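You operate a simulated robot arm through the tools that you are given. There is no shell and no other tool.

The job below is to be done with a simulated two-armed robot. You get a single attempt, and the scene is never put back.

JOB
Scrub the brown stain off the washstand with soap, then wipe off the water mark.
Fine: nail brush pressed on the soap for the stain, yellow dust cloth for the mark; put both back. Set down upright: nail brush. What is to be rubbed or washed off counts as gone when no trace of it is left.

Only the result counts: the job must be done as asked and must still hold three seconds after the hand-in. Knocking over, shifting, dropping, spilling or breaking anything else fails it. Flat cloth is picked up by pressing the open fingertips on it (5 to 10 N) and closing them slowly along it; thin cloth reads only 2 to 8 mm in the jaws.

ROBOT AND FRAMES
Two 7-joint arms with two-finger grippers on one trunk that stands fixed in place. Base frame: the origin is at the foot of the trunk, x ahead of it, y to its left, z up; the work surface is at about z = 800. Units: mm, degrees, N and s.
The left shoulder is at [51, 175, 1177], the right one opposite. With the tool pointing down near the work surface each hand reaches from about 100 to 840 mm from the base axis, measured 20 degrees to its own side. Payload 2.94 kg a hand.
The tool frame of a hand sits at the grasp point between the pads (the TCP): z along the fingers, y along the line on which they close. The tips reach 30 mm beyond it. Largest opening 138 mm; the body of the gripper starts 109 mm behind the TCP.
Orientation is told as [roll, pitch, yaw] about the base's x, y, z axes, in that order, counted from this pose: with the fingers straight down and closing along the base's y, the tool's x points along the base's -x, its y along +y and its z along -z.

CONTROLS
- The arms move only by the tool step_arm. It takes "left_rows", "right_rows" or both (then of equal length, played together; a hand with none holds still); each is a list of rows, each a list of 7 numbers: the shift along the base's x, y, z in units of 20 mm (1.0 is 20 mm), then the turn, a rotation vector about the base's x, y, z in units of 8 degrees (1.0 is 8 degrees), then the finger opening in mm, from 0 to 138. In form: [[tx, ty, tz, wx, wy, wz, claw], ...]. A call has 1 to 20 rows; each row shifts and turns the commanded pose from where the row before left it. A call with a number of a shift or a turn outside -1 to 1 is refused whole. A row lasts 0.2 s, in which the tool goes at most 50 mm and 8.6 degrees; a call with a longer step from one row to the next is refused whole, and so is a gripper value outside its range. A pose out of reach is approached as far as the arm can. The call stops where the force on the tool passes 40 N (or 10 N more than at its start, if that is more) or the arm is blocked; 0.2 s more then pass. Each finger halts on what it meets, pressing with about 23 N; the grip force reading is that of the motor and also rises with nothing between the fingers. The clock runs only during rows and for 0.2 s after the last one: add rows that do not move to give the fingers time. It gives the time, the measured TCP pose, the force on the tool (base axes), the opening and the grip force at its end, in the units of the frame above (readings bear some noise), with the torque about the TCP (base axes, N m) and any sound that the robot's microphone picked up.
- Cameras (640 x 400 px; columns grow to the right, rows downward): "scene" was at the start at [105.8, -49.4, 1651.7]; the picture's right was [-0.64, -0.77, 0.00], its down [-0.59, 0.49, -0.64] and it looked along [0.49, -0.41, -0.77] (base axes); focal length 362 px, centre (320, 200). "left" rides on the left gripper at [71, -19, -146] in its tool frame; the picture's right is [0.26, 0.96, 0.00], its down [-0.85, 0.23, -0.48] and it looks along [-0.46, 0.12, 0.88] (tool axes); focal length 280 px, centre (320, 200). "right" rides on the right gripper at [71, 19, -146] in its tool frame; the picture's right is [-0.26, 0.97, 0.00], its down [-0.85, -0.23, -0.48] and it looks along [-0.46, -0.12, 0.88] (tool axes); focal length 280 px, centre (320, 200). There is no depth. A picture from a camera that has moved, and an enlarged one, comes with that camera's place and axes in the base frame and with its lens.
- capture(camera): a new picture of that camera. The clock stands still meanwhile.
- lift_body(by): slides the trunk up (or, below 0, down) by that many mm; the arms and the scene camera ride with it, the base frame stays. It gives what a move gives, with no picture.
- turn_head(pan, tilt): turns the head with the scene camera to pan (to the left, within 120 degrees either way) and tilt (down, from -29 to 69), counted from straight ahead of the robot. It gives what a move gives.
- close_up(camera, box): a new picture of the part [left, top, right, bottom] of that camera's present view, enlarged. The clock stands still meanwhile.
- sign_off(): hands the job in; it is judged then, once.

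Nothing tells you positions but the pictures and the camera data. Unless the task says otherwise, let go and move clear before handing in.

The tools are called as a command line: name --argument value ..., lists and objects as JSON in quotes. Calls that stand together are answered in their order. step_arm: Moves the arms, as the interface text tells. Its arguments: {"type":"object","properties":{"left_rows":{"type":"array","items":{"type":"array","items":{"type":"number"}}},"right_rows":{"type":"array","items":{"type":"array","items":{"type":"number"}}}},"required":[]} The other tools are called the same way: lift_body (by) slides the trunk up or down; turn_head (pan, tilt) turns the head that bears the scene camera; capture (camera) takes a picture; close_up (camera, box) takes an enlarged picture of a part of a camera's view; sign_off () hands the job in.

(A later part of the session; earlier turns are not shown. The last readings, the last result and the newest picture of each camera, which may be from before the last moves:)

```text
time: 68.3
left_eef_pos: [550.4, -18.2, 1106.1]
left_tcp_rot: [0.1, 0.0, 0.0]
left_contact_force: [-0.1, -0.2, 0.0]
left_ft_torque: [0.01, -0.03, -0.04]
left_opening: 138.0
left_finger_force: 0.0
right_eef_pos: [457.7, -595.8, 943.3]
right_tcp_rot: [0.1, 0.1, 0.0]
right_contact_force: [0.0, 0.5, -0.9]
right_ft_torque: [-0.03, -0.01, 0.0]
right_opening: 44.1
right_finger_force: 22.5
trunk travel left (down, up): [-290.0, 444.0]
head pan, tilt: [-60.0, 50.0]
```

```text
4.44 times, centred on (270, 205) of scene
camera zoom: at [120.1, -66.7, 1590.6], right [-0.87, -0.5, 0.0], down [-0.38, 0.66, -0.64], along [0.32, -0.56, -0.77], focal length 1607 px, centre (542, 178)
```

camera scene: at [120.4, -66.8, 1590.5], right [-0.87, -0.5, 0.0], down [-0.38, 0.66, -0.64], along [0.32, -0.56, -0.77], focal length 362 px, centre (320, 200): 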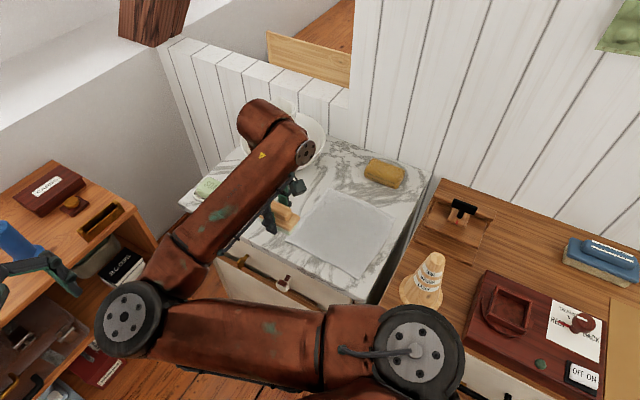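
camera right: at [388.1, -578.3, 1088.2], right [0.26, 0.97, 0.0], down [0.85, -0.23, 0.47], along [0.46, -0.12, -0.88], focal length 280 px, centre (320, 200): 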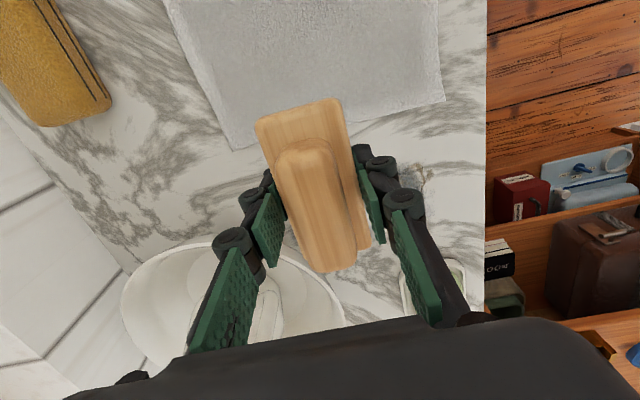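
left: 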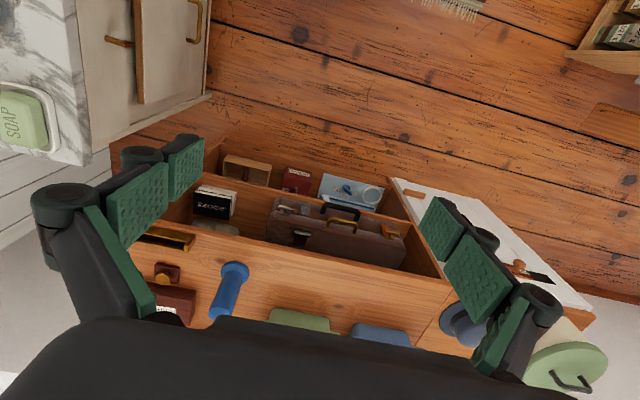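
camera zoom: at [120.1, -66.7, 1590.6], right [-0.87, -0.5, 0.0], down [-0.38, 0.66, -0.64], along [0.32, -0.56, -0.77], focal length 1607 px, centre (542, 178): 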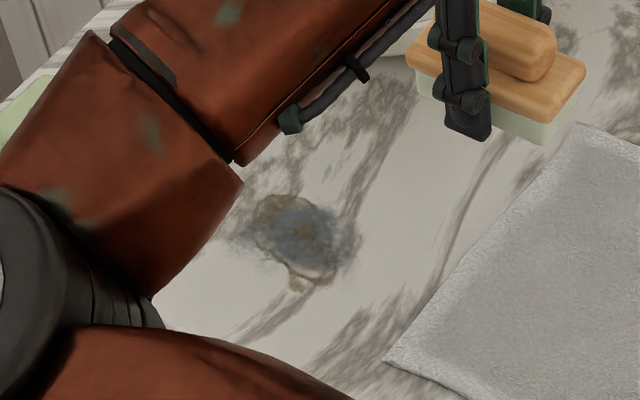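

Some brown seems left, but the view is partly blocked. I move the hand beyond the patch so that the wrist camera sees it in the upper part of its picture.

step_arm --right_rows '[[0, 1, 0.8, 0, 0, 0, 20], [0.3, 1, 0, 0, 0, 0, 20], [1, 1, 0, 0, 0, 0, 20], [1, 1, 0, 0, 0, 0, 20], [1, 0, 0, 0, 0, 0, 20], [1, 0, 0, 0, 0, 0, 20], [1, 0, 0, 0, 0, 0, 20], [1, 0, 0, 0, 0, 0, 20], [1, 0, 0, 0, 0, 0, 20], [1, 0, 0, 0, 0, 0, 20], [0.8, 0, 0, 0, 0, 0, 20], [0, 0, 0, 0, 0, 0, 20]]'

capture --camera "right"

close_up --camera "right" --box '[240, 0, 380, 100]'

```text
time: 70.9
left_eef_pos: [550.2, -19.1, 1106.6]
left_tcp_rot: [0.0, 0.0, 0.0]
left_contact_force: [-0.3, 0.4, 1.0]
left_ft_torque: [-0.03, 0.0, 0.05]
left_opening: 138.0
left_finger_force: 0.0
right_eef_pos: [638.7, -517.1, 957.3]
right_tcp_rot: [0.1, 0.1, 0.1]
right_contact_force: [-0.1, -0.2, -1.3]
right_ft_torque: [-0.03, 0.0, -0.03]
right_opening: 43.9
right_finger_force: 22.6
trunk travel left (down, up): [-290.0, 444.0]
head pan, tilt: [-60.0, 50.0]
```

```text
taken
camera right: at [568.6, -499.6, 1104.0], right [0.26, 0.96, 0.0], down [0.85, -0.23, 0.47], along [0.46, -0.12, -0.88], focal length 280 px, centre (320, 200)
```

right: 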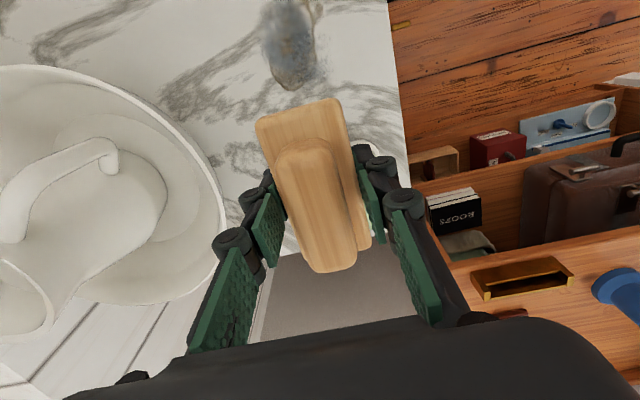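

```text
4.00 times, centred on (310, 50) of right
camera zoom: at [568.6, -499.6, 1104.0], right [0.26, 0.96, 0.0], down [0.85, -0.23, 0.47], along [0.46, -0.12, -0.88], focal length 1122 px, centre (360, 800)
```

zoom: 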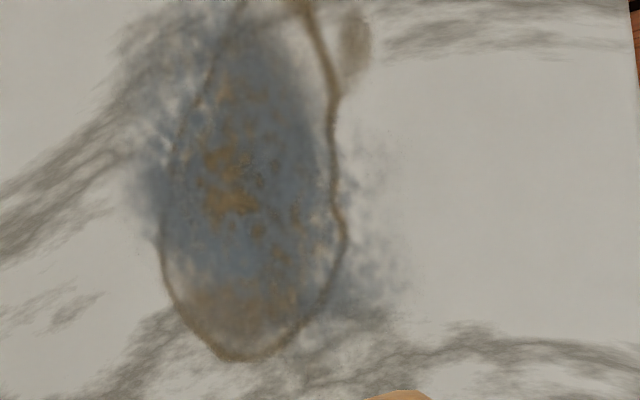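

The soapy bristles still show their tint, but the stain looks little changed from this view. I go back down and scrub longer and a bit harder, then compare from this same viewpoint.

step_arm --right_rows '[[-1, 0, 0, 0, 0, 0, 20], [-1, 0, -1, 0, 0, 0, 20], [-1, 0.4, -1, 0, 0, 0, 20], [-0.95, 0.5, -1, 0, 0, 0, 20], [0, 0, -1, 0, 0, 0, 20], [0, 0, -1, 0, 0, 0, 20], [0, 0, -0.8, 0, 0, 0, 20], [0, 0, -0.4, 0, 0, 0, 20], [0, 0, 0, 0, 0, 0, 20]]'

```text
time: 72.9
left_eef_pos: [551.0, -19.1, 1106.8]
left_tcp_rot: [0.0, 0.0, 0.0]
left_contact_force: [-0.6, -0.6, -0.4]
left_ft_torque: [-0.04, 0.02, -0.01]
left_opening: 138.0
left_finger_force: 0.1
right_eef_pos: [559.2, -498.7, 833.6]
right_tcp_rot: [0.1, 0.2, 0.0]
right_contact_force: [-0.7, -0.5, -1.6]
right_ft_torque: [-0.02, 0.02, 0.01]
right_opening: 44.2
right_finger_force: 22.6
trunk travel left (down, up): [-290.0, 444.0]
head pan, tilt: [-60.0, 50.0]
```

I press down (aiming at roughly 12 to 15 N) and scrub with a series of strokes along y.

step_arm --right_rows '[[0, 0, -0.27, 0, 0, 0, 20], [0, -0.6, 0, 0, 0, 0, 20], [0, -0.6, 0, 0, 0, 0, 20], [0, -0.6, 0, 0, 0, 0, 20], [0, -0.6, 0, 0, 0, 0, 20], [0, 0.6, 0, 0, 0, 0, 20], [0, 0.6, 0, 0, 0, 0, 20], [0, 0.6, 0, 0, 0, 0, 20], [0, 0.6, 0, 0, 0, 0, 20], [0, -0.6, 0, 0, 0, 0, 20], [0, -0.6, 0, 0, 0, 0, 20], [0, -0.6, 0, 0, 0, 0, 20], [0, -0.6, 0, 0, 0, 0, 20], [0, 0.6, 0, 0, 0, 0, 20], [0, 0.6, 0, 0, 0, 0, 20], [0, 0.6, 0, 0, 0, 0, 20], [0, 0.6, 0, 0, 0, 0, 20]]'

step_arm --right_rows '[[0, -0.6, 0, 0, 0, 0, 20], [0, -0.6, 0, 0, 0, 0, 20], [0, -0.6, 0, 0, 0, 0, 20], [0, -0.6, 0, 0, 0, 0, 20], [0, 0.6, 0, 0, 0, 0, 20], [0, 0.6, 0, 0, 0, 0, 20], [0, 0.6, 0, 0, 0, 0, 20], [0, 0.6, 0, 0, 0, 0, 20], [0, -0.6, 0, 0, 0, 0, 20], [0, -0.6, 0, 0, 0, 0, 20], [0, -0.6, 0, 0, 0, 0, 20], [0, -0.6, 0, 0, 0, 0, 20], [0, 0.6, 0, 0, 0, 0, 20], [0, 0.6, 0, 0, 0, 0, 20], [0, 0.6, 0, 0, 0, 0, 20], [0, 0.6, 0, 0, 0, 0, 20]]'

close_up --camera "scene" --box '[200, 160, 340, 250]'

```text
time: 76.5
left_eef_pos: [549.2, -17.5, 1108.0]
left_tcp_rot: [-0.2, 0.0, 0.0]
left_contact_force: [-0.6, -0.6, -0.4]
left_ft_torque: [-0.02, 0.03, -0.02]
left_opening: 138.0
left_finger_force: 0.0
right_eef_pos: [559.4, -495.9, 829.9]
right_tcp_rot: [-0.1, 0.0, 0.0]
right_contact_force: [-2.1, -4.8, 12.5]
right_ft_torque: [-0.23, -0.25, -0.04]
right_opening: 44.2
right_finger_force: 22.9
trunk travel left (down, up): [-290.0, 444.0]
head pan, tilt: [-60.0, 50.0]
```

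```text
time: 79.9
left_eef_pos: [550.4, -18.0, 1106.7]
left_tcp_rot: [-0.1, 0.0, -0.1]
left_contact_force: [0.0, -0.9, 0.2]
left_ft_torque: [-0.04, 0.01, -0.01]
left_opening: 137.8
left_finger_force: 0.0
right_eef_pos: [558.3, -498.0, 829.9]
right_tcp_rot: [0.2, 0.0, -0.1]
right_contact_force: [-1.8, -2.7, 8.0]
right_ft_torque: [-0.14, -0.24, -0.08]
right_opening: 44.0
right_finger_force: 23.2
trunk travel left (down, up): [-290.0, 444.0]
head pan, tilt: [-60.0, 50.0]
```

```text
4.44 times, centred on (270, 205) of scene
camera zoom: at [119.5, -65.9, 1590.6], right [-0.87, -0.5, 0.0], down [-0.38, 0.66, -0.64], along [0.32, -0.56, -0.77], focal length 1607 px, centre (542, 178)
```

zoom: 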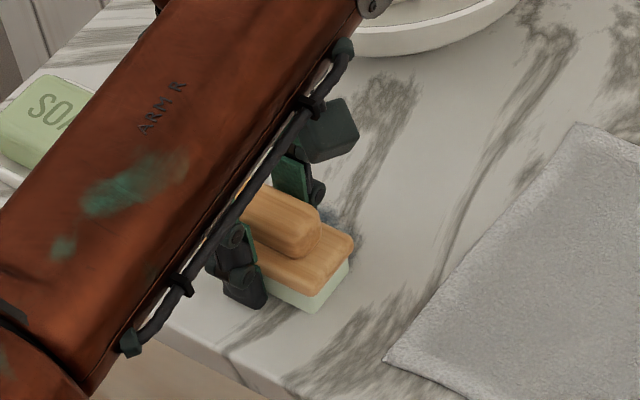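

The force eased to about 8 N but the contact held throughout. I lift and go back to the same viewpoint to compare the patch.

step_arm --right_rows '[[0, 0, 0.5, 0, 0, 0, 20], [0, 0, 1, 0, 0, 0, 20], [0, 0, 1, 0, 0, 0, 20], [1, -0.25, 1, 0, 0, 0, 20], [1, -0.25, 1, 0, 0, 0, 20], [1, -0.25, 1, 0, 0, 0, 20], [0.97, -0.2, 0.95, 0, 0, 0, 20], [0, 0, 0, 0, 0, 0, 20]]'

close_up --camera "right" --box '[240, 0, 380, 100]'

close_up --camera "scene" --box '[200, 160, 340, 250]'

```text
time: 81.7
left_eef_pos: [551.6, -19.6, 1106.2]
left_tcp_rot: [0.0, 0.0, 0.0]
left_contact_force: [-0.3, 0.5, 0.6]
left_ft_torque: [0.03, -0.01, -0.01]
left_opening: 137.8
left_finger_force: 0.0
right_eef_pos: [638.7, -521.4, 956.8]
right_tcp_rot: [0.2, 0.0, 0.0]
right_contact_force: [-0.4, 0.4, -2.0]
right_ft_torque: [-0.02, 0.02, 0.0]
right_opening: 44.0
right_finger_force: 22.8
trunk travel left (down, up): [-290.0, 444.0]
head pan, tilt: [-60.0, 50.0]
```

```text
4.00 times, centred on (310, 50) of right
camera zoom: at [569.3, -503.0, 1102.7], right [0.26, 0.96, 0.0], down [0.85, -0.23, 0.47], along [0.46, -0.12, -0.88], focal length 1122 px, centre (360, 800)
```

zoom: 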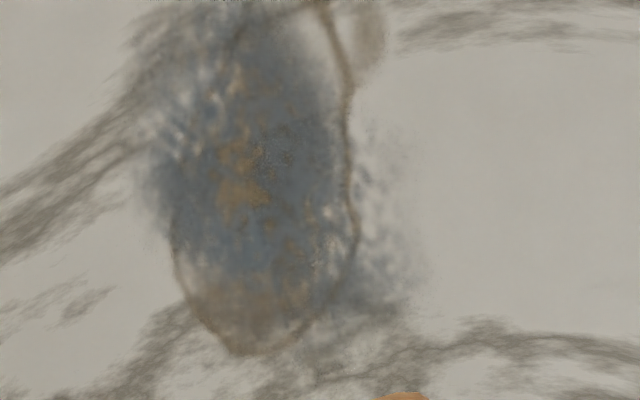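

```text
4.44 times, centred on (270, 205) of scene
camera zoom: at [120.3, -67.1, 1590.5], right [-0.87, -0.5, 0.0], down [-0.38, 0.66, -0.64], along [0.32, -0.56, -0.77], focal length 1607 px, centre (542, 178)
```

zoom: 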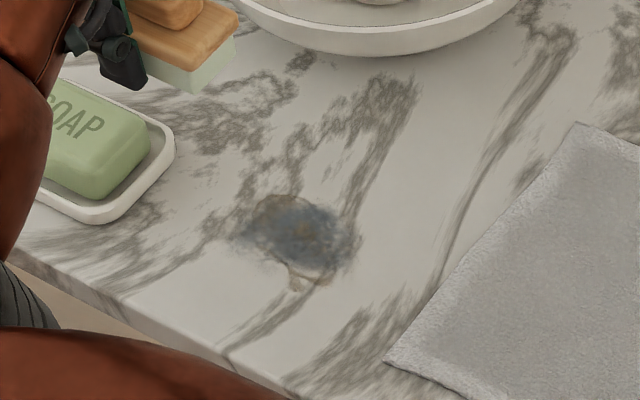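

The brown ring is fainter than before, so the scrubbing works but slowly. I go back and scrub a good deal more with longer, faster strokes.

step_arm --right_rows '[[-1, 0.2, -1, 0, 0, 0, 20], [-1, 0.25, -1, 0, 0, 0, 20], [-1, 0.25, -1, 0, 0, 0, 20], [-0.97, 0.25, -1, 0, 0, 0, 20], [0, 0, -1, 0, 0, 0, 20], [0, 0, -0.9, 0, 0, 0, 20], [0, 0, -0.3, 0, 0, 0, 20], [0, 0, -0.3, 0, 0, 0, 20], [0, 0, 0, 0, 0, 0, 20]]'

```text
time: 83.7
left_eef_pos: [549.3, -18.1, 1107.1]
left_tcp_rot: [0.0, 0.0, 0.0]
left_contact_force: [0.1, 0.2, 0.1]
left_ft_torque: [0.0, -0.02, -0.02]
left_opening: 138.1
left_finger_force: 0.1
right_eef_pos: [561.4, -499.1, 830.6]
right_tcp_rot: [0.0, 0.0, 0.0]
right_contact_force: [0.8, -1.3, 7.4]
right_ft_torque: [-0.02, 0.23, 0.05]
right_opening: 44.0
right_finger_force: 22.9
trunk travel left (down, up): [-290.0, 444.0]
head pan, tilt: [-60.0, 50.0]
```

Contact is back at about 7 N. I press slightly more and run several sets of strokes.

step_arm --right_rows '[[0, 0, -0.05, 0, 0, 0, 20], [0, -0.8, 0, 0, 0, 0, 20], [0, -0.8, 0, 0, 0, 0, 20], [0, -0.8, 0, 0, 0, 0, 20], [0, 0.8, 0, 0, 0, 0, 20], [0, 0.8, 0, 0, 0, 0, 20], [0, 0.8, 0, 0, 0, 0, 20], [0, -0.8, 0, 0, 0, 0, 20], [0, -0.8, 0, 0, 0, 0, 20], [0, -0.8, 0, 0, 0, 0, 20], [0, 0.8, 0, 0, 0, 0, 20], [0, 0.8, 0, 0, 0, 0, 20], [0, 0.8, 0, 0, 0, 0, 20], [0, -0.8, 0, 0, 0, 0, 20], [0, -0.8, 0, 0, 0, 0, 20], [0, -0.8, 0, 0, 0, 0, 20], [0, 0.8, 0, 0, 0, 0, 20], [0, 0.8, 0, 0, 0, 0, 20], [0, 0.8, 0, 0, 0, 0, 20]]'

step_arm --right_rows '[[-0.3, 0, 0, 0, 0, 0, 20], [0, -0.8, 0, 0, 0, 0, 20], [0, -0.8, 0, 0, 0, 0, 20], [0, -0.8, 0, 0, 0, 0, 20], [0, 0.8, 0, 0, 0, 0, 20], [0, 0.8, 0, 0, 0, 0, 20], [0, 0.8, 0, 0, 0, 0, 20], [0, -0.8, 0, 0, 0, 0, 20], [0, -0.8, 0, 0, 0, 0, 20], [0, -0.8, 0, 0, 0, 0, 20], [0, 0.8, 0, 0, 0, 0, 20], [0, 0.8, 0, 0, 0, 0, 20], [0, 0.8, 0, 0, 0, 0, 20], [0, -0.8, 0, 0, 0, 0, 20], [0, -0.8, 0, 0, 0, 0, 20], [0, -0.8, 0, 0, 0, 0, 20], [0, 0.8, 0, 0, 0, 0, 20], [0, 0.8, 0, 0, 0, 0, 20], [0, 0.8, 0, 0, 0, 0, 20]]'

```text
time: 87.7
left_eef_pos: [547.9, -18.3, 1107.4]
left_tcp_rot: [-0.1, -0.1, 0.1]
left_contact_force: [0.5, 0.4, 0.1]
left_ft_torque: [0.0, 0.0, -0.01]
left_opening: 138.1
left_finger_force: 0.1
right_eef_pos: [559.9, -498.2, 828.9]
right_tcp_rot: [-0.2, -0.1, 0.0]
right_contact_force: [-2.9, -15.9, 28.3]
right_ft_torque: [-0.75, 0.32, 0.07]
right_opening: 44.6
right_finger_force: 23.2
trunk travel left (down, up): [-290.0, 444.0]
head pan, tilt: [-60.0, 50.0]
```

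```text
time: 91.4
left_eef_pos: [549.8, -18.0, 1106.5]
left_tcp_rot: [0.0, -0.1, 0.0]
left_contact_force: [0.5, -0.2, 1.0]
left_ft_torque: [0.01, -0.03, 0.02]
left_opening: 138.5
left_finger_force: 0.0
right_eef_pos: [553.9, -536.9, 830.3]
right_tcp_rot: [-1.3, -0.4, -0.4]
right_contact_force: [-3.3, -5.6, 9.6]
right_ft_torque: [0.15, 0.23, 0.2]
right_opening: 44.2
right_finger_force: 23.0
trunk travel left (down, up): [-290.0, 444.0]
head pan, tilt: [-60.0, 50.0]
stopped in row 18 (right hand): the force on the tool passed its limit at 46 N (the readings are from after the stop); the commanded pose is now the measured one
```

The force crept up during strokes and the last call stopped at 46 N. I lift the brush and look at both the grip and the patch.

step_arm --right_rows '[[0, 0, 0.3, 0, 0, 0, 20], [0, 0, 1, 0, 0, 0, 20], [0, 0, 1, 0, 0, 0, 20], [1, 0.25, 1, 0, 0, 0, 20], [1, 0.25, 1, 0, 0, 0, 20], [1, 0.25, 1, 0, 0, 0, 20], [1, 0.1, 1, 0, 0, 0, 20], [0, 0, 0, 0, 0, 0, 20]]'

capture --camera "right"

close_up --camera "right" --box '[240, 0, 380, 100]'

close_up --camera "scene" --box '[200, 120, 340, 250]'

```text
time: 93.2
left_eef_pos: [551.4, -19.0, 1106.3]
left_tcp_rot: [0.0, 0.0, 0.0]
left_contact_force: [0.2, 0.0, -0.3]
left_ft_torque: [-0.02, -0.01, 0.02]
left_opening: 137.7
left_finger_force: 0.1
right_eef_pos: [631.2, -517.3, 958.5]
right_tcp_rot: [-1.0, -0.3, -0.5]
right_contact_force: [0.6, -0.1, -0.5]
right_ft_torque: [-0.02, 0.01, 0.01]
right_opening: 44.2
right_finger_force: 23.0
trunk travel left (down, up): [-290.0, 444.0]
head pan, tilt: [-60.0, 50.0]
```

```text
taken
camera right: at [561.3, -495.9, 1101.4], right [0.27, 0.96, -0.02], down [0.84, -0.23, 0.48], along [0.46, -0.14, -0.87], focal length 280 px, centre (320, 200)
```

right: 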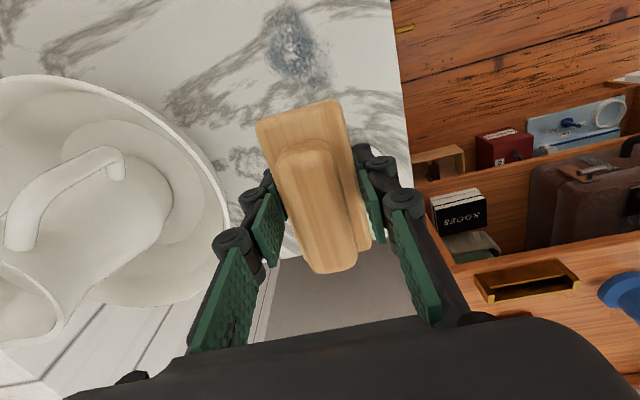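

```text
4.00 times, centred on (310, 50) of right
camera zoom: at [561.3, -495.9, 1101.4], right [0.27, 0.96, -0.02], down [0.84, -0.23, 0.48], along [0.46, -0.14, -0.87], focal length 1122 px, centre (360, 800)
```

zoom: 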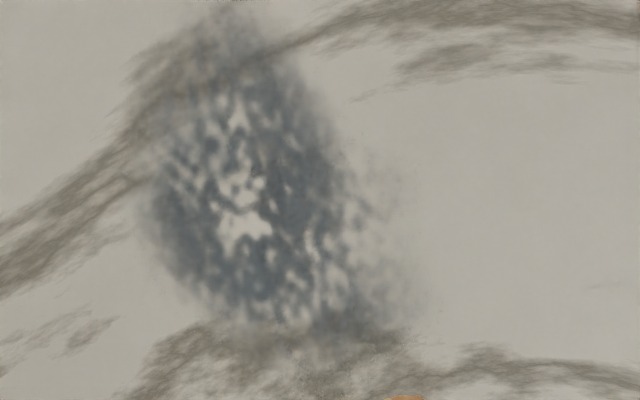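

```text
3.08 times, centred on (270, 185) of scene
camera zoom: at [120.3, -67.2, 1590.5], right [-0.87, -0.5, 0.0], down [-0.38, 0.66, -0.64], along [0.32, -0.56, -0.77], focal length 1112 px, centre (474, 246)
```

zoom: 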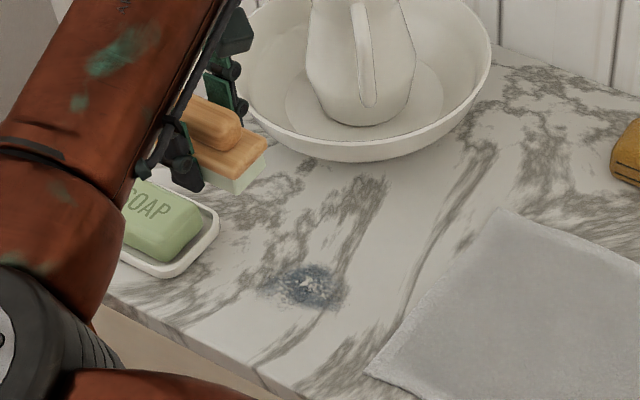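

The brown stain is completely gone; only the blue-grey water mark is left. Now I take the brush back: first over toward x = 440, levelling the hand, then turning to yaw -90 on the way to its old place.

step_arm --right_rows '[[-1, 0, 0, 0.125, 0.0375, 0.06, 20], [-1, 0, 0, 0, 0, 0, 20], [-1, 0, 0, 0, 0, 0, 20], [-1, 0, 0, 0, 0, 0, 20], [-1, 0, 0, 0, 0, 0, 20], [-1, 0, 0, 0, 0, 0, 20], [-1, 0, 0, 0, 0, 0, 20], [-1, 0, 0, 0, 0, 0, 20], [-1, 0, 0, 0, 0, 0, 20], [-0.55, 0, 0, 0, 0, 0, 20], [0, 0, 0, 0, 0, 0, 20]]'

step_arm --right_rows '[[0, -0.85, 0, 0, 0, -0.9375, 20], [0, -0.85, 0, 0, 0, -0.9375, 20], [0, -0.85, 0, 0, 0, -0.9375, 20], [0, -0.85, 0, 0, 0, -0.9375, 20], [0, -0.85, 0, 0, 0, -0.9375, 20], [0, -0.85, 0, 0, 0, -0.9375, 20], [0, -0.85, 0, 0, 0, -0.9375, 20], [-0.3, -0.85, 0, 0, 0, -0.9375, 20], [-0.3, -0.85, 0, 0, 0, -0.9375, 20], [0, -0.85, 0, 0, 0, -0.9375, 20], [0, -0.85, 0, 0, 0, -0.9375, 20], [0, -0.85, 0, 0, 0, -0.9375, 20], [0, 0, 0, 0, 0, 0, 20]]'

capture --camera "right"

```text
time: 95.6
left_eef_pos: [550.7, -18.9, 1106.8]
left_tcp_rot: [0.0, 0.1, 0.0]
left_contact_force: [-0.3, -0.1, 0.2]
left_ft_torque: [0.01, -0.01, -0.03]
left_opening: 138.1
left_finger_force: 0.1
right_eef_pos: [443.0, -518.8, 953.5]
right_tcp_rot: [0.1, 0.0, 0.0]
right_contact_force: [0.0, 0.4, -1.1]
right_ft_torque: [-0.04, -0.02, 0.01]
right_opening: 44.1
right_finger_force: 23.4
trunk travel left (down, up): [-290.0, 444.0]
head pan, tilt: [-60.0, 50.0]
```

```text
time: 98.4
left_eef_pos: [549.5, -19.1, 1107.3]
left_tcp_rot: [0.1, -0.1, 0.0]
left_contact_force: [0.7, -0.3, 0.3]
left_ft_torque: [-0.03, 0.0, 0.02]
left_opening: 138.1
left_finger_force: 0.1
right_eef_pos: [432.0, -719.8, 956.3]
right_tcp_rot: [0.0, 0.0, -89.9]
right_contact_force: [-0.2, -0.7, -1.4]
right_ft_torque: [-0.04, -0.02, 0.01]
right_opening: 44.2
right_finger_force: 23.3
trunk travel left (down, up): [-290.0, 444.0]
head pan, tilt: [-60.0, 50.0]
```

```text
taken
camera right: at [452.3, -649.9, 1099.2], right [0.97, -0.26, 0.0], down [-0.23, -0.85, 0.48], along [-0.12, -0.46, -0.88], focal length 280 px, centre (320, 200)
```

right: 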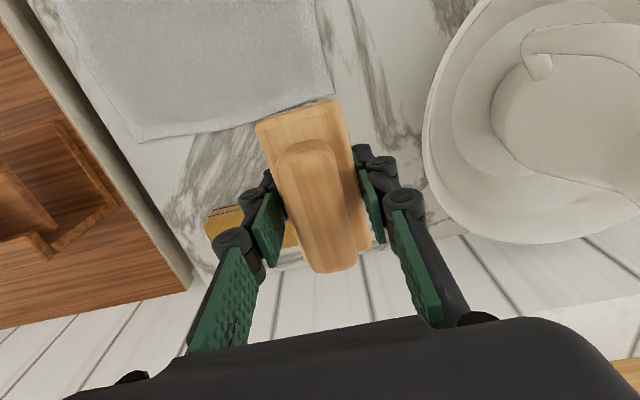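

The brush is level at yaw -90. I bring it above its old place at about (450, -789.5) and down to a few millimetres above the marble.

step_arm --right_rows '[[0.2, -0.9, 0, 0, 0, 0, 20], [0.2, -0.9, -0.3, 0, 0, 0, 20], [0.25, -0.9, -0.5, 0, 0, 0, 20], [0.25, -0.8, -1, 0, 0, 0, 20], [0, 0, -1, 0, 0, 0, 20], [0, 0, -1, 0, 0, 0, 20], [0, 0, -1, 0, 0, 0, 20], [0, 0, -0.8, 0, 0, 0, 20], [0, 0, 0, 0, 0, 0, 20]]'

capture --camera "right"

```text
time: 100.4
left_eef_pos: [550.6, -18.9, 1107.7]
left_tcp_rot: [0.0, 0.0, 0.0]
left_contact_force: [1.0, 0.3, -0.1]
left_ft_torque: [0.05, 0.03, -0.03]
left_opening: 138.1
left_finger_force: 0.1
right_eef_pos: [449.6, -791.6, 842.5]
right_tcp_rot: [0.0, 0.0, -89.8]
right_contact_force: [0.0, 0.6, -1.9]
right_ft_torque: [-0.01, -0.01, 0.0]
right_opening: 43.8
right_finger_force: 23.0
trunk travel left (down, up): [-290.0, 444.0]
head pan, tilt: [-60.0, 50.0]
```

```text
taken
camera right: at [470.0, -722.1, 987.1], right [0.97, -0.26, 0.0], down [-0.23, -0.85, 0.48], along [-0.12, -0.46, -0.88], focal length 280 px, centre (320, 200)
```

right: 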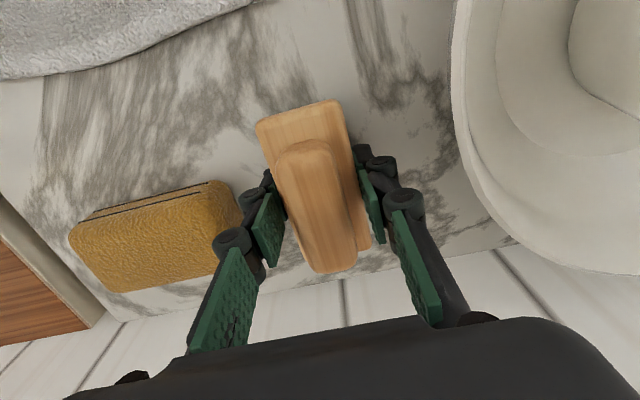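

The place matches the earlier picture. I lower the last bit until the bristles touch.

step_arm --right_rows '[[0, 0, -0.4, 0, 0, 0, 20], [0, 0, -0.1, 0, 0, 0, 20], [0, 0, 0, 0, 0, 0, 20]]'

step_arm --right_rows '[[0, 0, -0.08, 0, 0, 0, 20], [0, 0, 0, 0, 0, 0, 20]]'

```text
time: 101.2
left_eef_pos: [550.1, -19.2, 1107.0]
left_tcp_rot: [0.0, 0.0, 0.0]
left_contact_force: [1.0, 0.1, 0.2]
left_ft_torque: [0.0, -0.02, 0.03]
left_opening: 138.0
left_finger_force: 0.1
right_eef_pos: [449.9, -792.3, 832.8]
right_tcp_rot: [0.0, 0.0, -89.9]
right_contact_force: [0.8, -0.1, -1.3]
right_ft_torque: [-0.03, -0.05, 0.01]
right_opening: 44.2
right_finger_force: 23.5
trunk travel left (down, up): [-290.0, 444.0]
head pan, tilt: [-60.0, 50.0]
```

```text
time: 101.8
left_eef_pos: [550.5, -18.7, 1106.3]
left_tcp_rot: [0.0, -0.1, 0.0]
left_contact_force: [-0.2, -0.9, -0.4]
left_ft_torque: [-0.02, 0.0, 0.01]
left_opening: 137.9
left_finger_force: 0.1
right_eef_pos: [450.7, -792.3, 831.3]
right_tcp_rot: [-0.1, 0.0, -89.8]
right_contact_force: [-0.5, 0.2, -1.2]
right_ft_torque: [0.0, -0.03, 0.01]
right_opening: 43.9
right_finger_force: 23.3
trunk travel left (down, up): [-290.0, 444.0]
head pan, tilt: [-60.0, 50.0]
```

Still hanging free; I shift 2 mm back in y to match the original spot and continue down.

step_arm --right_rows '[[0, 0.12, 0, 0, 0, 0, 20], [0, 0, -0.07, 0, 0, 0, 20], [0, 0, 0, 0, 0, 0, 20]]'

step_arm --right_rows '[[0, 0, -0.05, 0, 0, 0, 20], [0, 0, 0, 0, 0, 0, 20]]'

```text
time: 102.6
left_eef_pos: [549.9, -19.7, 1105.8]
left_tcp_rot: [0.0, 0.0, 0.0]
left_contact_force: [0.4, -0.7, -0.4]
left_ft_torque: [-0.01, -0.01, -0.02]
left_opening: 137.8
left_finger_force: 0.0
right_eef_pos: [448.3, -789.0, 830.8]
right_tcp_rot: [0.1, -0.1, -89.9]
right_contact_force: [0.2, -1.0, 2.3]
right_ft_torque: [-0.12, -0.13, 0.0]
right_opening: 44.0
right_finger_force: 22.8
trunk travel left (down, up): [-290.0, 444.0]
head pan, tilt: [-60.0, 50.0]
```

```text
time: 103.2
left_eef_pos: [550.8, -19.4, 1107.6]
left_tcp_rot: [0.0, 0.0, 0.1]
left_contact_force: [0.7, 1.4, 0.0]
left_ft_torque: [-0.01, 0.02, -0.02]
left_opening: 138.3
left_finger_force: 0.0
right_eef_pos: [449.6, -789.6, 829.6]
right_tcp_rot: [0.0, -0.1, -89.8]
right_contact_force: [3.6, -4.5, 8.6]
right_ft_torque: [-0.26, -0.03, 0.02]
right_opening: 44.1
right_finger_force: 23.6
trunk travel left (down, up): [-290.0, 444.0]
head pan, tilt: [-60.0, 50.0]
```

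The brush stands on the marble. I relieve the pressure slightly, open the fingers slowly and lift straight up.

step_arm --right_rows '[[0, 0, 0.05, 0, 0, 0, 20], [0, 0, 0, 0, 0, 0, 44], [0, 0, 0, 0, 0, 0, 48], [0, 0, 0, 0, 0, 0, 54], [0, 0, 0, 0, 0, 0, 62], [0, 0, 0, 0, 0, 0, 68], [0, 0, 0, 0, 0, 0, 68], [0, 0, 0.5, 0, 0, 0, 68], [0, 0, 1, 0, 0, 0, 68], [0, 0, 1, 0, 0, 0, 68], [0, 0, 1, 0, 0, 0, 68], [0, 0, 1, 0, 0, 0, 68], [0, 0, 0, 0, 0, 0, 68]]'

capture --camera "right"

close_up --camera "scene" --box '[290, 100, 430, 210]'

```text
time: 106.0
left_eef_pos: [551.1, -19.4, 1105.2]
left_tcp_rot: [0.0, 0.0, -0.1]
left_contact_force: [0.3, 0.1, -0.7]
left_ft_torque: [0.0, -0.05, -0.04]
left_opening: 137.8
left_finger_force: 0.0
right_eef_pos: [451.3, -788.4, 919.5]
right_tcp_rot: [0.0, 0.0, -89.9]
right_contact_force: [0.7, -0.1, -0.8]
right_ft_torque: [-0.01, 0.04, 0.0]
right_opening: 68.1
right_finger_force: 0.0
trunk travel left (down, up): [-290.0, 444.0]
head pan, tilt: [-60.0, 50.0]
```

```text
taken
camera right: at [470.5, -718.9, 1064.5], right [0.97, -0.26, 0.0], down [-0.23, -0.85, 0.48], along [-0.12, -0.46, -0.88], focal length 280 px, centre (320, 200)
```

right: 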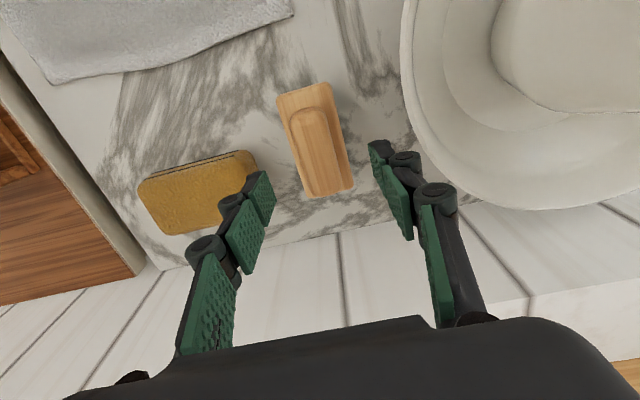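

```text
3.64 times, centred on (360, 155) of scene
camera zoom: at [120.6, -68.1, 1590.5], right [-0.87, -0.5, 0.0], down [-0.38, 0.66, -0.64], along [0.32, -0.56, -0.77], focal length 1314 px, centre (174, 364)
```

zoom: 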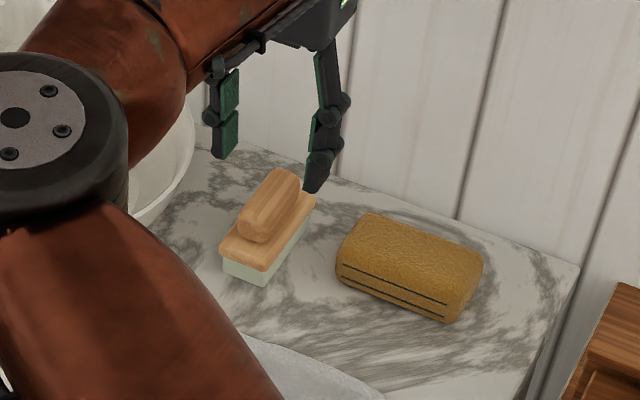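

The nail brush stands upright at its old place. Next I raise the hand, turn it to yaw 0 and move over toward the yellow dust cloth.

step_arm --right_rows '[[-0.2, 0.8, 1, 0, 0, 0, 80], [-0.5, 0.8, 1, 0, 0, 0.9375, 90], [-0.5, 0.8, 0, 0, 0, 0.9375, 90], [-0.5, 0, 0, 0, 0, 0.9375, 90], [-0.5, 0, 0, 0, 0, 0.9375, 90], [-0.5, 0, 0, 0, 0, 0.9375, 90], [-0.5, 0, 0, 0, 0, 0.9375, 90], [-0.5, 0, 0, 0, 0, 0.9375, 90], [-0.5, 0, 0, 0, 0, 0.9375, 90], [-0.5, 0, 0, 0, 0, 0.9375, 90], [-0.5, 0, 0, 0, 0, 0.9375, 90], [-0.5, 0, 0, 0, 0, 0.9375, 90], [-0.3, 0, 0, 0, 0, 0.9375, 90], [0, 0, 0, 0, 0, 0, 90]]'

capture --camera "right"

capture --camera "scene"

```text
time: 109.0
left_eef_pos: [550.4, -18.8, 1105.6]
left_tcp_rot: [-0.1, 0.1, -0.1]
left_contact_force: [0.2, -1.3, 0.2]
left_ft_torque: [0.07, 0.01, 0.0]
left_opening: 137.8
left_finger_force: 0.0
right_eef_pos: [329.8, -741.2, 960.2]
right_tcp_rot: [0.0, 0.0, 0.2]
right_contact_force: [0.3, -0.4, -0.1]
right_ft_torque: [0.0, -0.02, 0.0]
right_opening: 90.2
right_finger_force: 0.0
trunk travel left (down, up): [-290.0, 444.0]
head pan, tilt: [-60.0, 50.0]
```

```text
taken
camera right: at [259.2, -723.5, 1105.1], right [0.26, 0.97, 0.0], down [0.85, -0.23, 0.48], along [0.46, -0.12, -0.88], focal length 280 px, centre (320, 200)
```

right: 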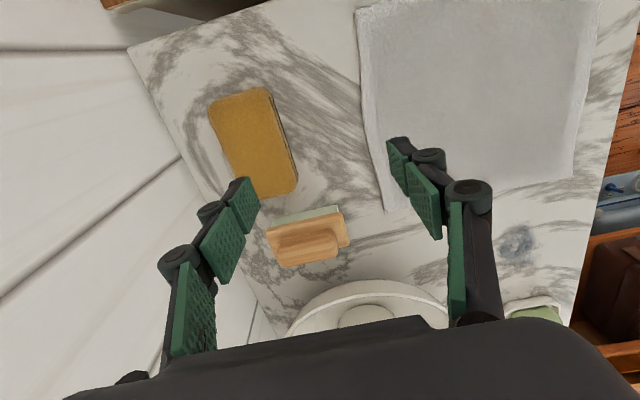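

```text
taken
camera scene: at [120.2, -67.7, 1590.5], right [-0.87, -0.5, 0.0], down [-0.38, 0.66, -0.64], along [0.32, -0.56, -0.77], focal length 362 px, centre (320, 200)
```

scene: 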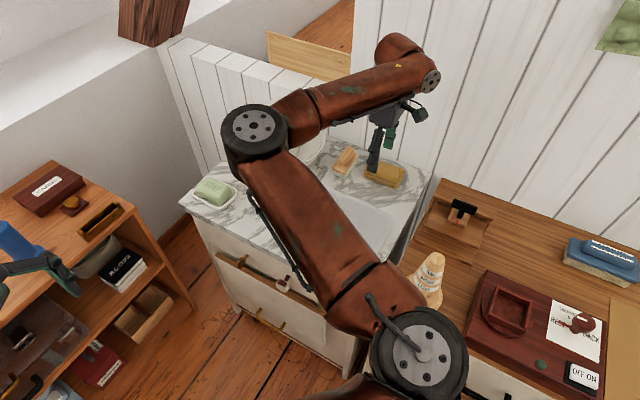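

The cloth is in good view, lying long side along x. I zoom in to measure it.

close_up --camera "right" --box '[180, 70, 340, 210]'

close_up --camera "scene" --box '[320, 120, 430, 210]'

```text
2.86 times, centred on (260, 140) of right
camera zoom: at [259.2, -723.5, 1105.1], right [0.26, 0.97, 0.0], down [0.85, -0.23, 0.48], along [0.46, -0.12, -0.88], focal length 801 px, centre (491, 371)
```

zoom: 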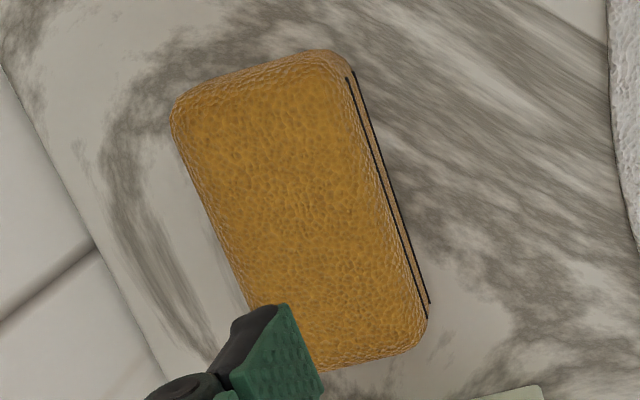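

```text
4.44 times, centred on (375, 165) of scene
camera zoom: at [120.2, -67.7, 1590.5], right [-0.87, -0.5, 0.0], down [-0.38, 0.66, -0.64], along [0.32, -0.56, -0.77], focal length 1607 px, centre (76, 356)
```

zoom: 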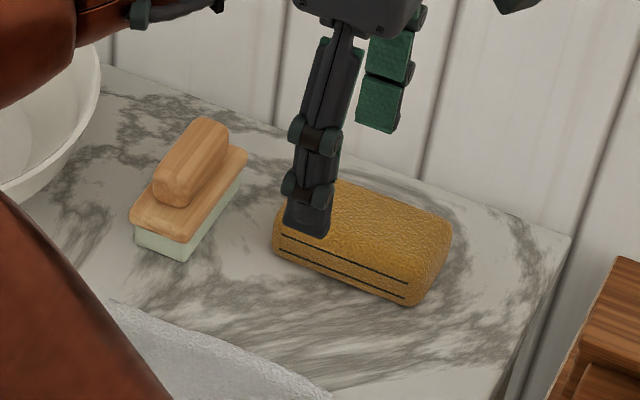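

The cloth spans about x 278–388, y -843 to -778, and about 35 to 40 mm tall. I move over its centre at (333, -810) and partly down, then check alignment and wall clearance.

step_arm --right_rows '[[0.05, -0.9, 0, 0, 0, 0, 86], [0.05, -0.9, 0, 0, 0, 0, 86], [0.05, -0.9, 0, 0, 0, 0, 86], [0, -0.75, 0, 0, 0, 0, 86], [0, 0, -1, 0, 0, 0, 86], [0, 0, -1, 0, 0, 0, 86], [0, 0, -1, 0, 0, 0, 86], [0, 0, 0, 0, 0, 0, 86]]'

capture --camera "right"

close_up --camera "scene" --box '[320, 80, 460, 210]'

```text
time: 110.8
left_eef_pos: [550.2, -18.9, 1106.3]
left_tcp_rot: [0.0, 0.0, -0.1]
left_contact_force: [-1.1, -0.3, 0.5]
left_ft_torque: [0.01, -0.03, -0.01]
left_opening: 137.8
left_finger_force: 0.0
right_eef_pos: [333.9, -808.7, 898.2]
right_tcp_rot: [0.0, -0.1, 0.1]
right_contact_force: [0.3, -0.7, 0.8]
right_ft_torque: [0.03, 0.0, 0.0]
right_opening: 86.5
right_finger_force: 0.1
trunk travel left (down, up): [-290.0, 444.0]
head pan, tilt: [-60.0, 50.0]
```

```text
taken
camera right: at [263.8, -791.5, 1043.8], right [0.26, 0.97, 0.0], down [0.85, -0.23, 0.48], along [0.46, -0.12, -0.88], focal length 280 px, centre (320, 200)
```

right: 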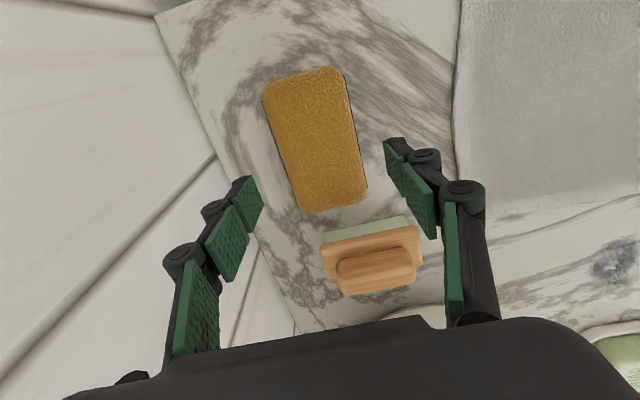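

```text
3.08 times, centred on (390, 145) of scene
camera zoom: at [119.9, -67.5, 1590.6], right [-0.87, -0.5, 0.0], down [-0.38, 0.66, -0.64], along [0.32, -0.56, -0.77], focal length 1112 px, centre (105, 369)
```

zoom: 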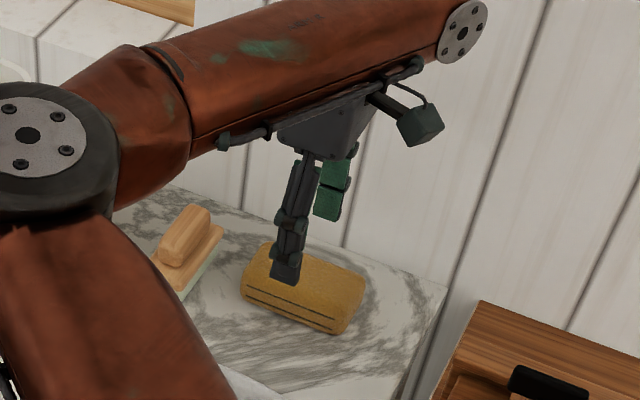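

The hand is centred over the cloth. I lower to about z = 836 with the fingers on both sides of it.

step_arm --right_rows '[[0, -0.05, -1, 0, 0, 0, 86], [0, 0, -1, 0, 0, 0, 86], [0, 0, -0.8, 0, 0, 0, 86], [0, 0, -0.3, 0, 0, 0, 86], [0, 0, 0, 0, 0, 0, 86]]'

capture --camera "right"

close_up --camera "scene" --box '[320, 80, 460, 210]'

```text
time: 112.0
left_eef_pos: [550.2, -19.5, 1107.1]
left_tcp_rot: [0.0, 0.0, 0.0]
left_contact_force: [-0.3, -0.2, -0.5]
left_ft_torque: [0.0, -0.04, 0.0]
left_opening: 138.0
left_finger_force: 0.1
right_eef_pos: [334.2, -811.4, 837.1]
right_tcp_rot: [0.0, 0.0, 0.1]
right_contact_force: [-0.5, 0.0, -0.6]
right_ft_torque: [-0.03, -0.01, -0.01]
right_opening: 86.0
right_finger_force: 0.1
trunk travel left (down, up): [-290.0, 444.0]
head pan, tilt: [-60.0, 50.0]
```

```text
taken
camera right: at [263.5, -793.1, 983.0], right [0.26, 0.97, 0.0], down [0.85, -0.23, 0.48], along [0.46, -0.12, -0.88], focal length 280 px, centre (320, 200)
```

right: 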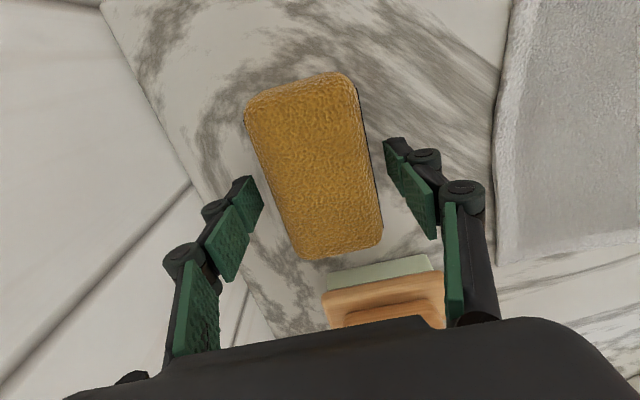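

```text
3.08 times, centred on (390, 145) of scene
camera zoom: at [120.2, -67.8, 1590.6], right [-0.87, -0.5, 0.0], down [-0.38, 0.66, -0.64], along [0.32, -0.56, -0.77], focal length 1112 px, centre (105, 369)
```

zoom: 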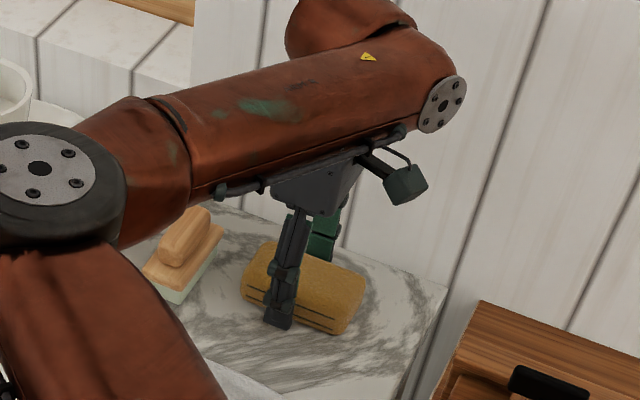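

The fingers are beside the cloth. I close slowly until the grip force shows.

step_arm --right_rows '[[0, 0, 0, 0, 0, 0, 78], [0, 0, 0, 0, 0, 0, 72], [0, 0, 0, 0, 0, 0, 68], [0, 0, 0, 0, 0, 0, 65], [0, 0, 0, 0, 0, 0, 62], [0, 0, 0, 0, 0, 0, 59], [0, 0, 0, 0, 0, 0, 56], [0, 0, 0, 0, 0, 0, 52], [0, 0, 0, 0, 0, 0, 46], [0, 0, 0, 0, 0, 0, 40], [0, 0, 0, 0, 0, 0, 40]]'

step_arm --right_rows '[[0, 0, 0.15, 0, 0, 0, 40], [0, 0, 0.2, 0, 0, 0, 40], [0, 0, 0.2, 0, 0, 0, 40], [0, 0, 0, 0, 0, 0, 40]]'

capture --camera "right"

close_up --camera "scene" --box '[320, 80, 460, 210]'

```text
time: 114.4
left_eef_pos: [550.0, -18.3, 1106.3]
left_tcp_rot: [0.0, 0.0, 0.0]
left_contact_force: [0.4, 1.2, -1.1]
left_ft_torque: [0.01, 0.03, 0.01]
left_opening: 138.2
left_finger_force: 0.0
right_eef_pos: [333.6, -810.1, 837.3]
right_tcp_rot: [-0.1, -0.1, 0.1]
right_contact_force: [0.7, 0.2, 1.0]
right_ft_torque: [0.02, 0.02, 0.02]
right_opening: 61.0
right_finger_force: 23.1
trunk travel left (down, up): [-290.0, 444.0]
head pan, tilt: [-60.0, 50.0]
```

```text
time: 115.4
left_eef_pos: [551.4, -18.6, 1107.0]
left_tcp_rot: [0.0, 0.1, 0.1]
left_contact_force: [-0.6, 0.8, 0.6]
left_ft_torque: [0.03, 0.03, 0.01]
left_opening: 137.9
left_finger_force: 0.1
right_eef_pos: [332.6, -809.4, 849.5]
right_tcp_rot: [0.0, 0.0, 0.1]
right_contact_force: [-0.4, 0.4, -0.7]
right_ft_torque: [0.02, -0.04, 0.0]
right_opening: 61.3
right_finger_force: 23.3
trunk travel left (down, up): [-290.0, 444.0]
head pan, tilt: [-60.0, 50.0]
```

```text
taken
camera right: at [261.9, -792.9, 995.0], right [0.26, 0.97, 0.0], down [0.85, -0.23, 0.48], along [0.46, -0.12, -0.88], focal length 280 px, centre (320, 200)
```

right: 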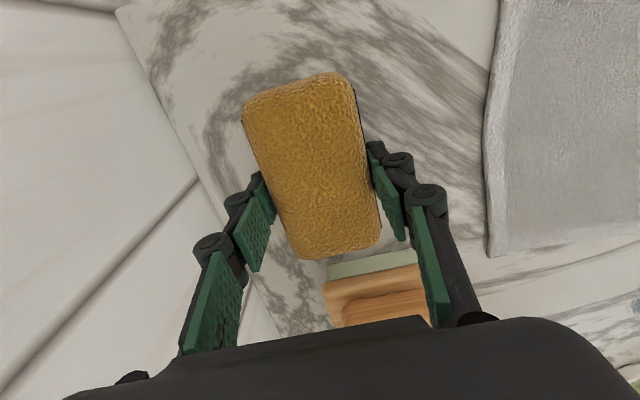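

```text
3.08 times, centred on (390, 145) of scene
camera zoom: at [120.3, -67.9, 1590.5], right [-0.87, -0.5, 0.0], down [-0.38, 0.66, -0.64], along [0.32, -0.56, -0.77], focal length 1112 px, centre (105, 369)
```

zoom: 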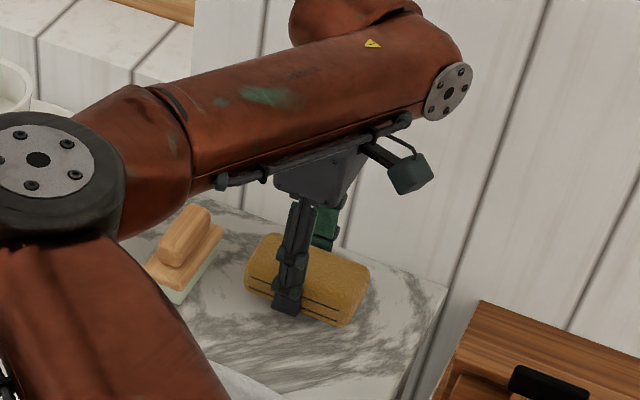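

The cloth is held (61 mm) and lifted. I raise it over the brush height and carry it in front of the bowl to the water mark.

step_arm --right_rows '[[0, 0, 1, 0, 0, 0, 40], [0, 0, 1, 0, 0, 0, 40], [0, 0, 1, 0, 0, 0, 40], [0, 1, 0.5, 0, 0, 0, 40], [0, 1, 0.5, 0, 0, 0, 40], [0.3, 1, 0, 0, 0, 0, 40], [0.3, 1, 0, 0, 0, 0, 40], [0.3, 1, 0, 0, 0, 0, 40], [0.3, 1, 0, 0, 0, 0, 40], [0.3, 1, 0, 0, 0, 0, 40], [0.3, 1, 0, 0, 0, 0, 40], [0.6, 1, 0, 0, 0, 0, 40], [0.6, 1, 0, 0, 0, 0, 40], [0.6, 1, 0, 0, 0, 0, 40], [1, 0.7, 0, 0, 0, 0, 40], [1, 0.7, 0, 0, 0, 0, 40], [1, 0.7, 0, 0, 0, 0, 40], [0, 0, 0, 0, 0, 0, 40]]'

step_arm --right_rows '[[1, 0, 0, 0, 0, 0, 40], [1, 0, 0, 0, 0, 0, 40], [1, 0, 0, 0, 0, 0, 40], [1, 0, 0, 0, 0, 0, 40], [0.7, 0, 0, 0, 0, 0, 40], [0, 0, -1, 0, 0, 0, 40], [0, 0, -1, 0, 0, 0, 40], [0, 0, -1, 0, 0, 0, 40], [0, 0, -0.7, 0, 0, 0, 40], [0, 0, 0, 0, 0, 0, 40]]'

capture --camera "right"

capture --camera "scene"

```text
time: 119.2
left_eef_pos: [549.2, -18.9, 1106.0]
left_tcp_rot: [0.0, -0.1, 0.0]
left_contact_force: [0.5, -0.2, 0.1]
left_ft_torque: [0.01, 0.01, 0.01]
left_opening: 137.9
left_finger_force: 0.1
right_eef_pos: [466.2, -548.7, 927.5]
right_tcp_rot: [0.0, 0.1, 0.1]
right_contact_force: [-0.1, 1.0, -1.0]
right_ft_torque: [0.02, 0.01, 0.03]
right_opening: 61.2
right_finger_force: 23.5
trunk travel left (down, up): [-290.0, 444.0]
head pan, tilt: [-60.0, 50.0]
```

```text
time: 121.4
left_eef_pos: [549.3, -18.8, 1106.7]
left_tcp_rot: [0.1, 0.0, -0.1]
left_contact_force: [-1.1, -0.1, 0.1]
left_ft_torque: [0.01, -0.02, 0.03]
left_opening: 138.1
left_finger_force: 0.0
right_eef_pos: [558.2, -550.3, 856.2]
right_tcp_rot: [0.0, 0.0, 0.2]
right_contact_force: [-0.1, 0.4, -0.2]
right_ft_torque: [-0.01, -0.03, 0.0]
right_opening: 61.2
right_finger_force: 23.3
trunk travel left (down, up): [-290.0, 444.0]
head pan, tilt: [-60.0, 50.0]
```

```text
taken
camera right: at [487.9, -531.9, 1001.5], right [0.26, 0.97, 0.0], down [0.85, -0.23, 0.48], along [0.46, -0.12, -0.88], focal length 280 px, centre (320, 200)
```

right: 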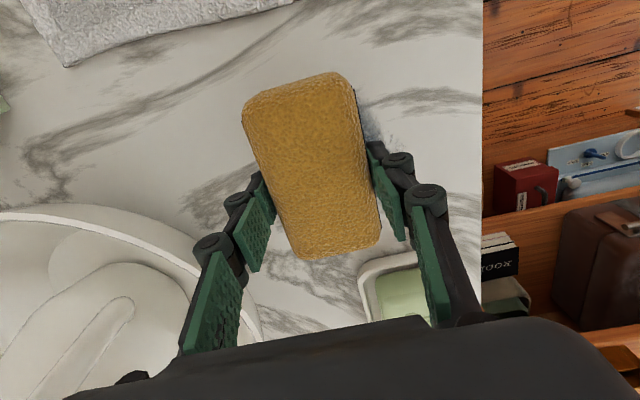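

```text
taken
camera scene: at [120.1, -67.1, 1590.6], right [-0.87, -0.5, 0.0], down [-0.38, 0.66, -0.64], along [0.32, -0.56, -0.77], focal length 362 px, centre (320, 200)
```

scene: 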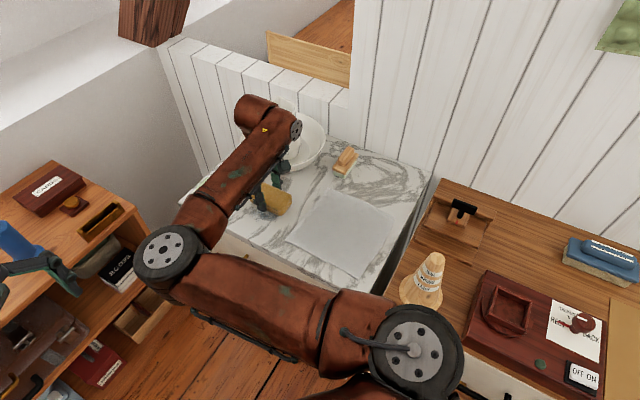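

The cloth is over the mark with safe distance to the bowl and the soap dish. I lower it in steps to touch the marble.

step_arm --right_rows '[[0, 0.25, -0.4, 0, 0, 0, 40], [0, 0, -0.4, 0, 0, 0, 40], [0, 0, 0, 0, 0, 0, 40]]'

step_arm --right_rows '[[0, 0, -0.12, 0, 0, 0, 40], [0, 0, 0, 0, 0, 0, 40]]'

```text
time: 122.2
left_eef_pos: [550.5, -17.8, 1107.1]
left_tcp_rot: [0.0, 0.1, 0.0]
left_contact_force: [-0.3, 0.8, 0.0]
left_ft_torque: [-0.02, 0.0, 0.01]
left_opening: 138.1
left_finger_force: 0.1
right_eef_pos: [558.4, -544.6, 839.5]
right_tcp_rot: [0.1, 0.1, 0.0]
right_contact_force: [0.4, 0.7, -1.0]
right_ft_torque: [0.0, -0.02, -0.02]
right_opening: 61.1
right_finger_force: 23.3
trunk travel left (down, up): [-290.0, 444.0]
head pan, tilt: [-60.0, 50.0]
```

```text
time: 122.8
left_eef_pos: [549.8, -17.7, 1107.1]
left_tcp_rot: [-0.1, 0.0, 0.0]
left_contact_force: [-0.7, 0.5, 0.2]
left_ft_torque: [-0.01, 0.01, -0.01]
left_opening: 137.9
left_finger_force: 0.1
right_eef_pos: [559.4, -544.6, 837.4]
right_tcp_rot: [-0.2, -0.2, 0.0]
right_contact_force: [-0.3, -0.1, 12.6]
right_ft_torque: [0.25, 0.38, -0.03]
right_opening: 61.0
right_finger_force: 22.5
trunk travel left (down, up): [-290.0, 444.0]
head pan, tilt: [-60.0, 50.0]
```

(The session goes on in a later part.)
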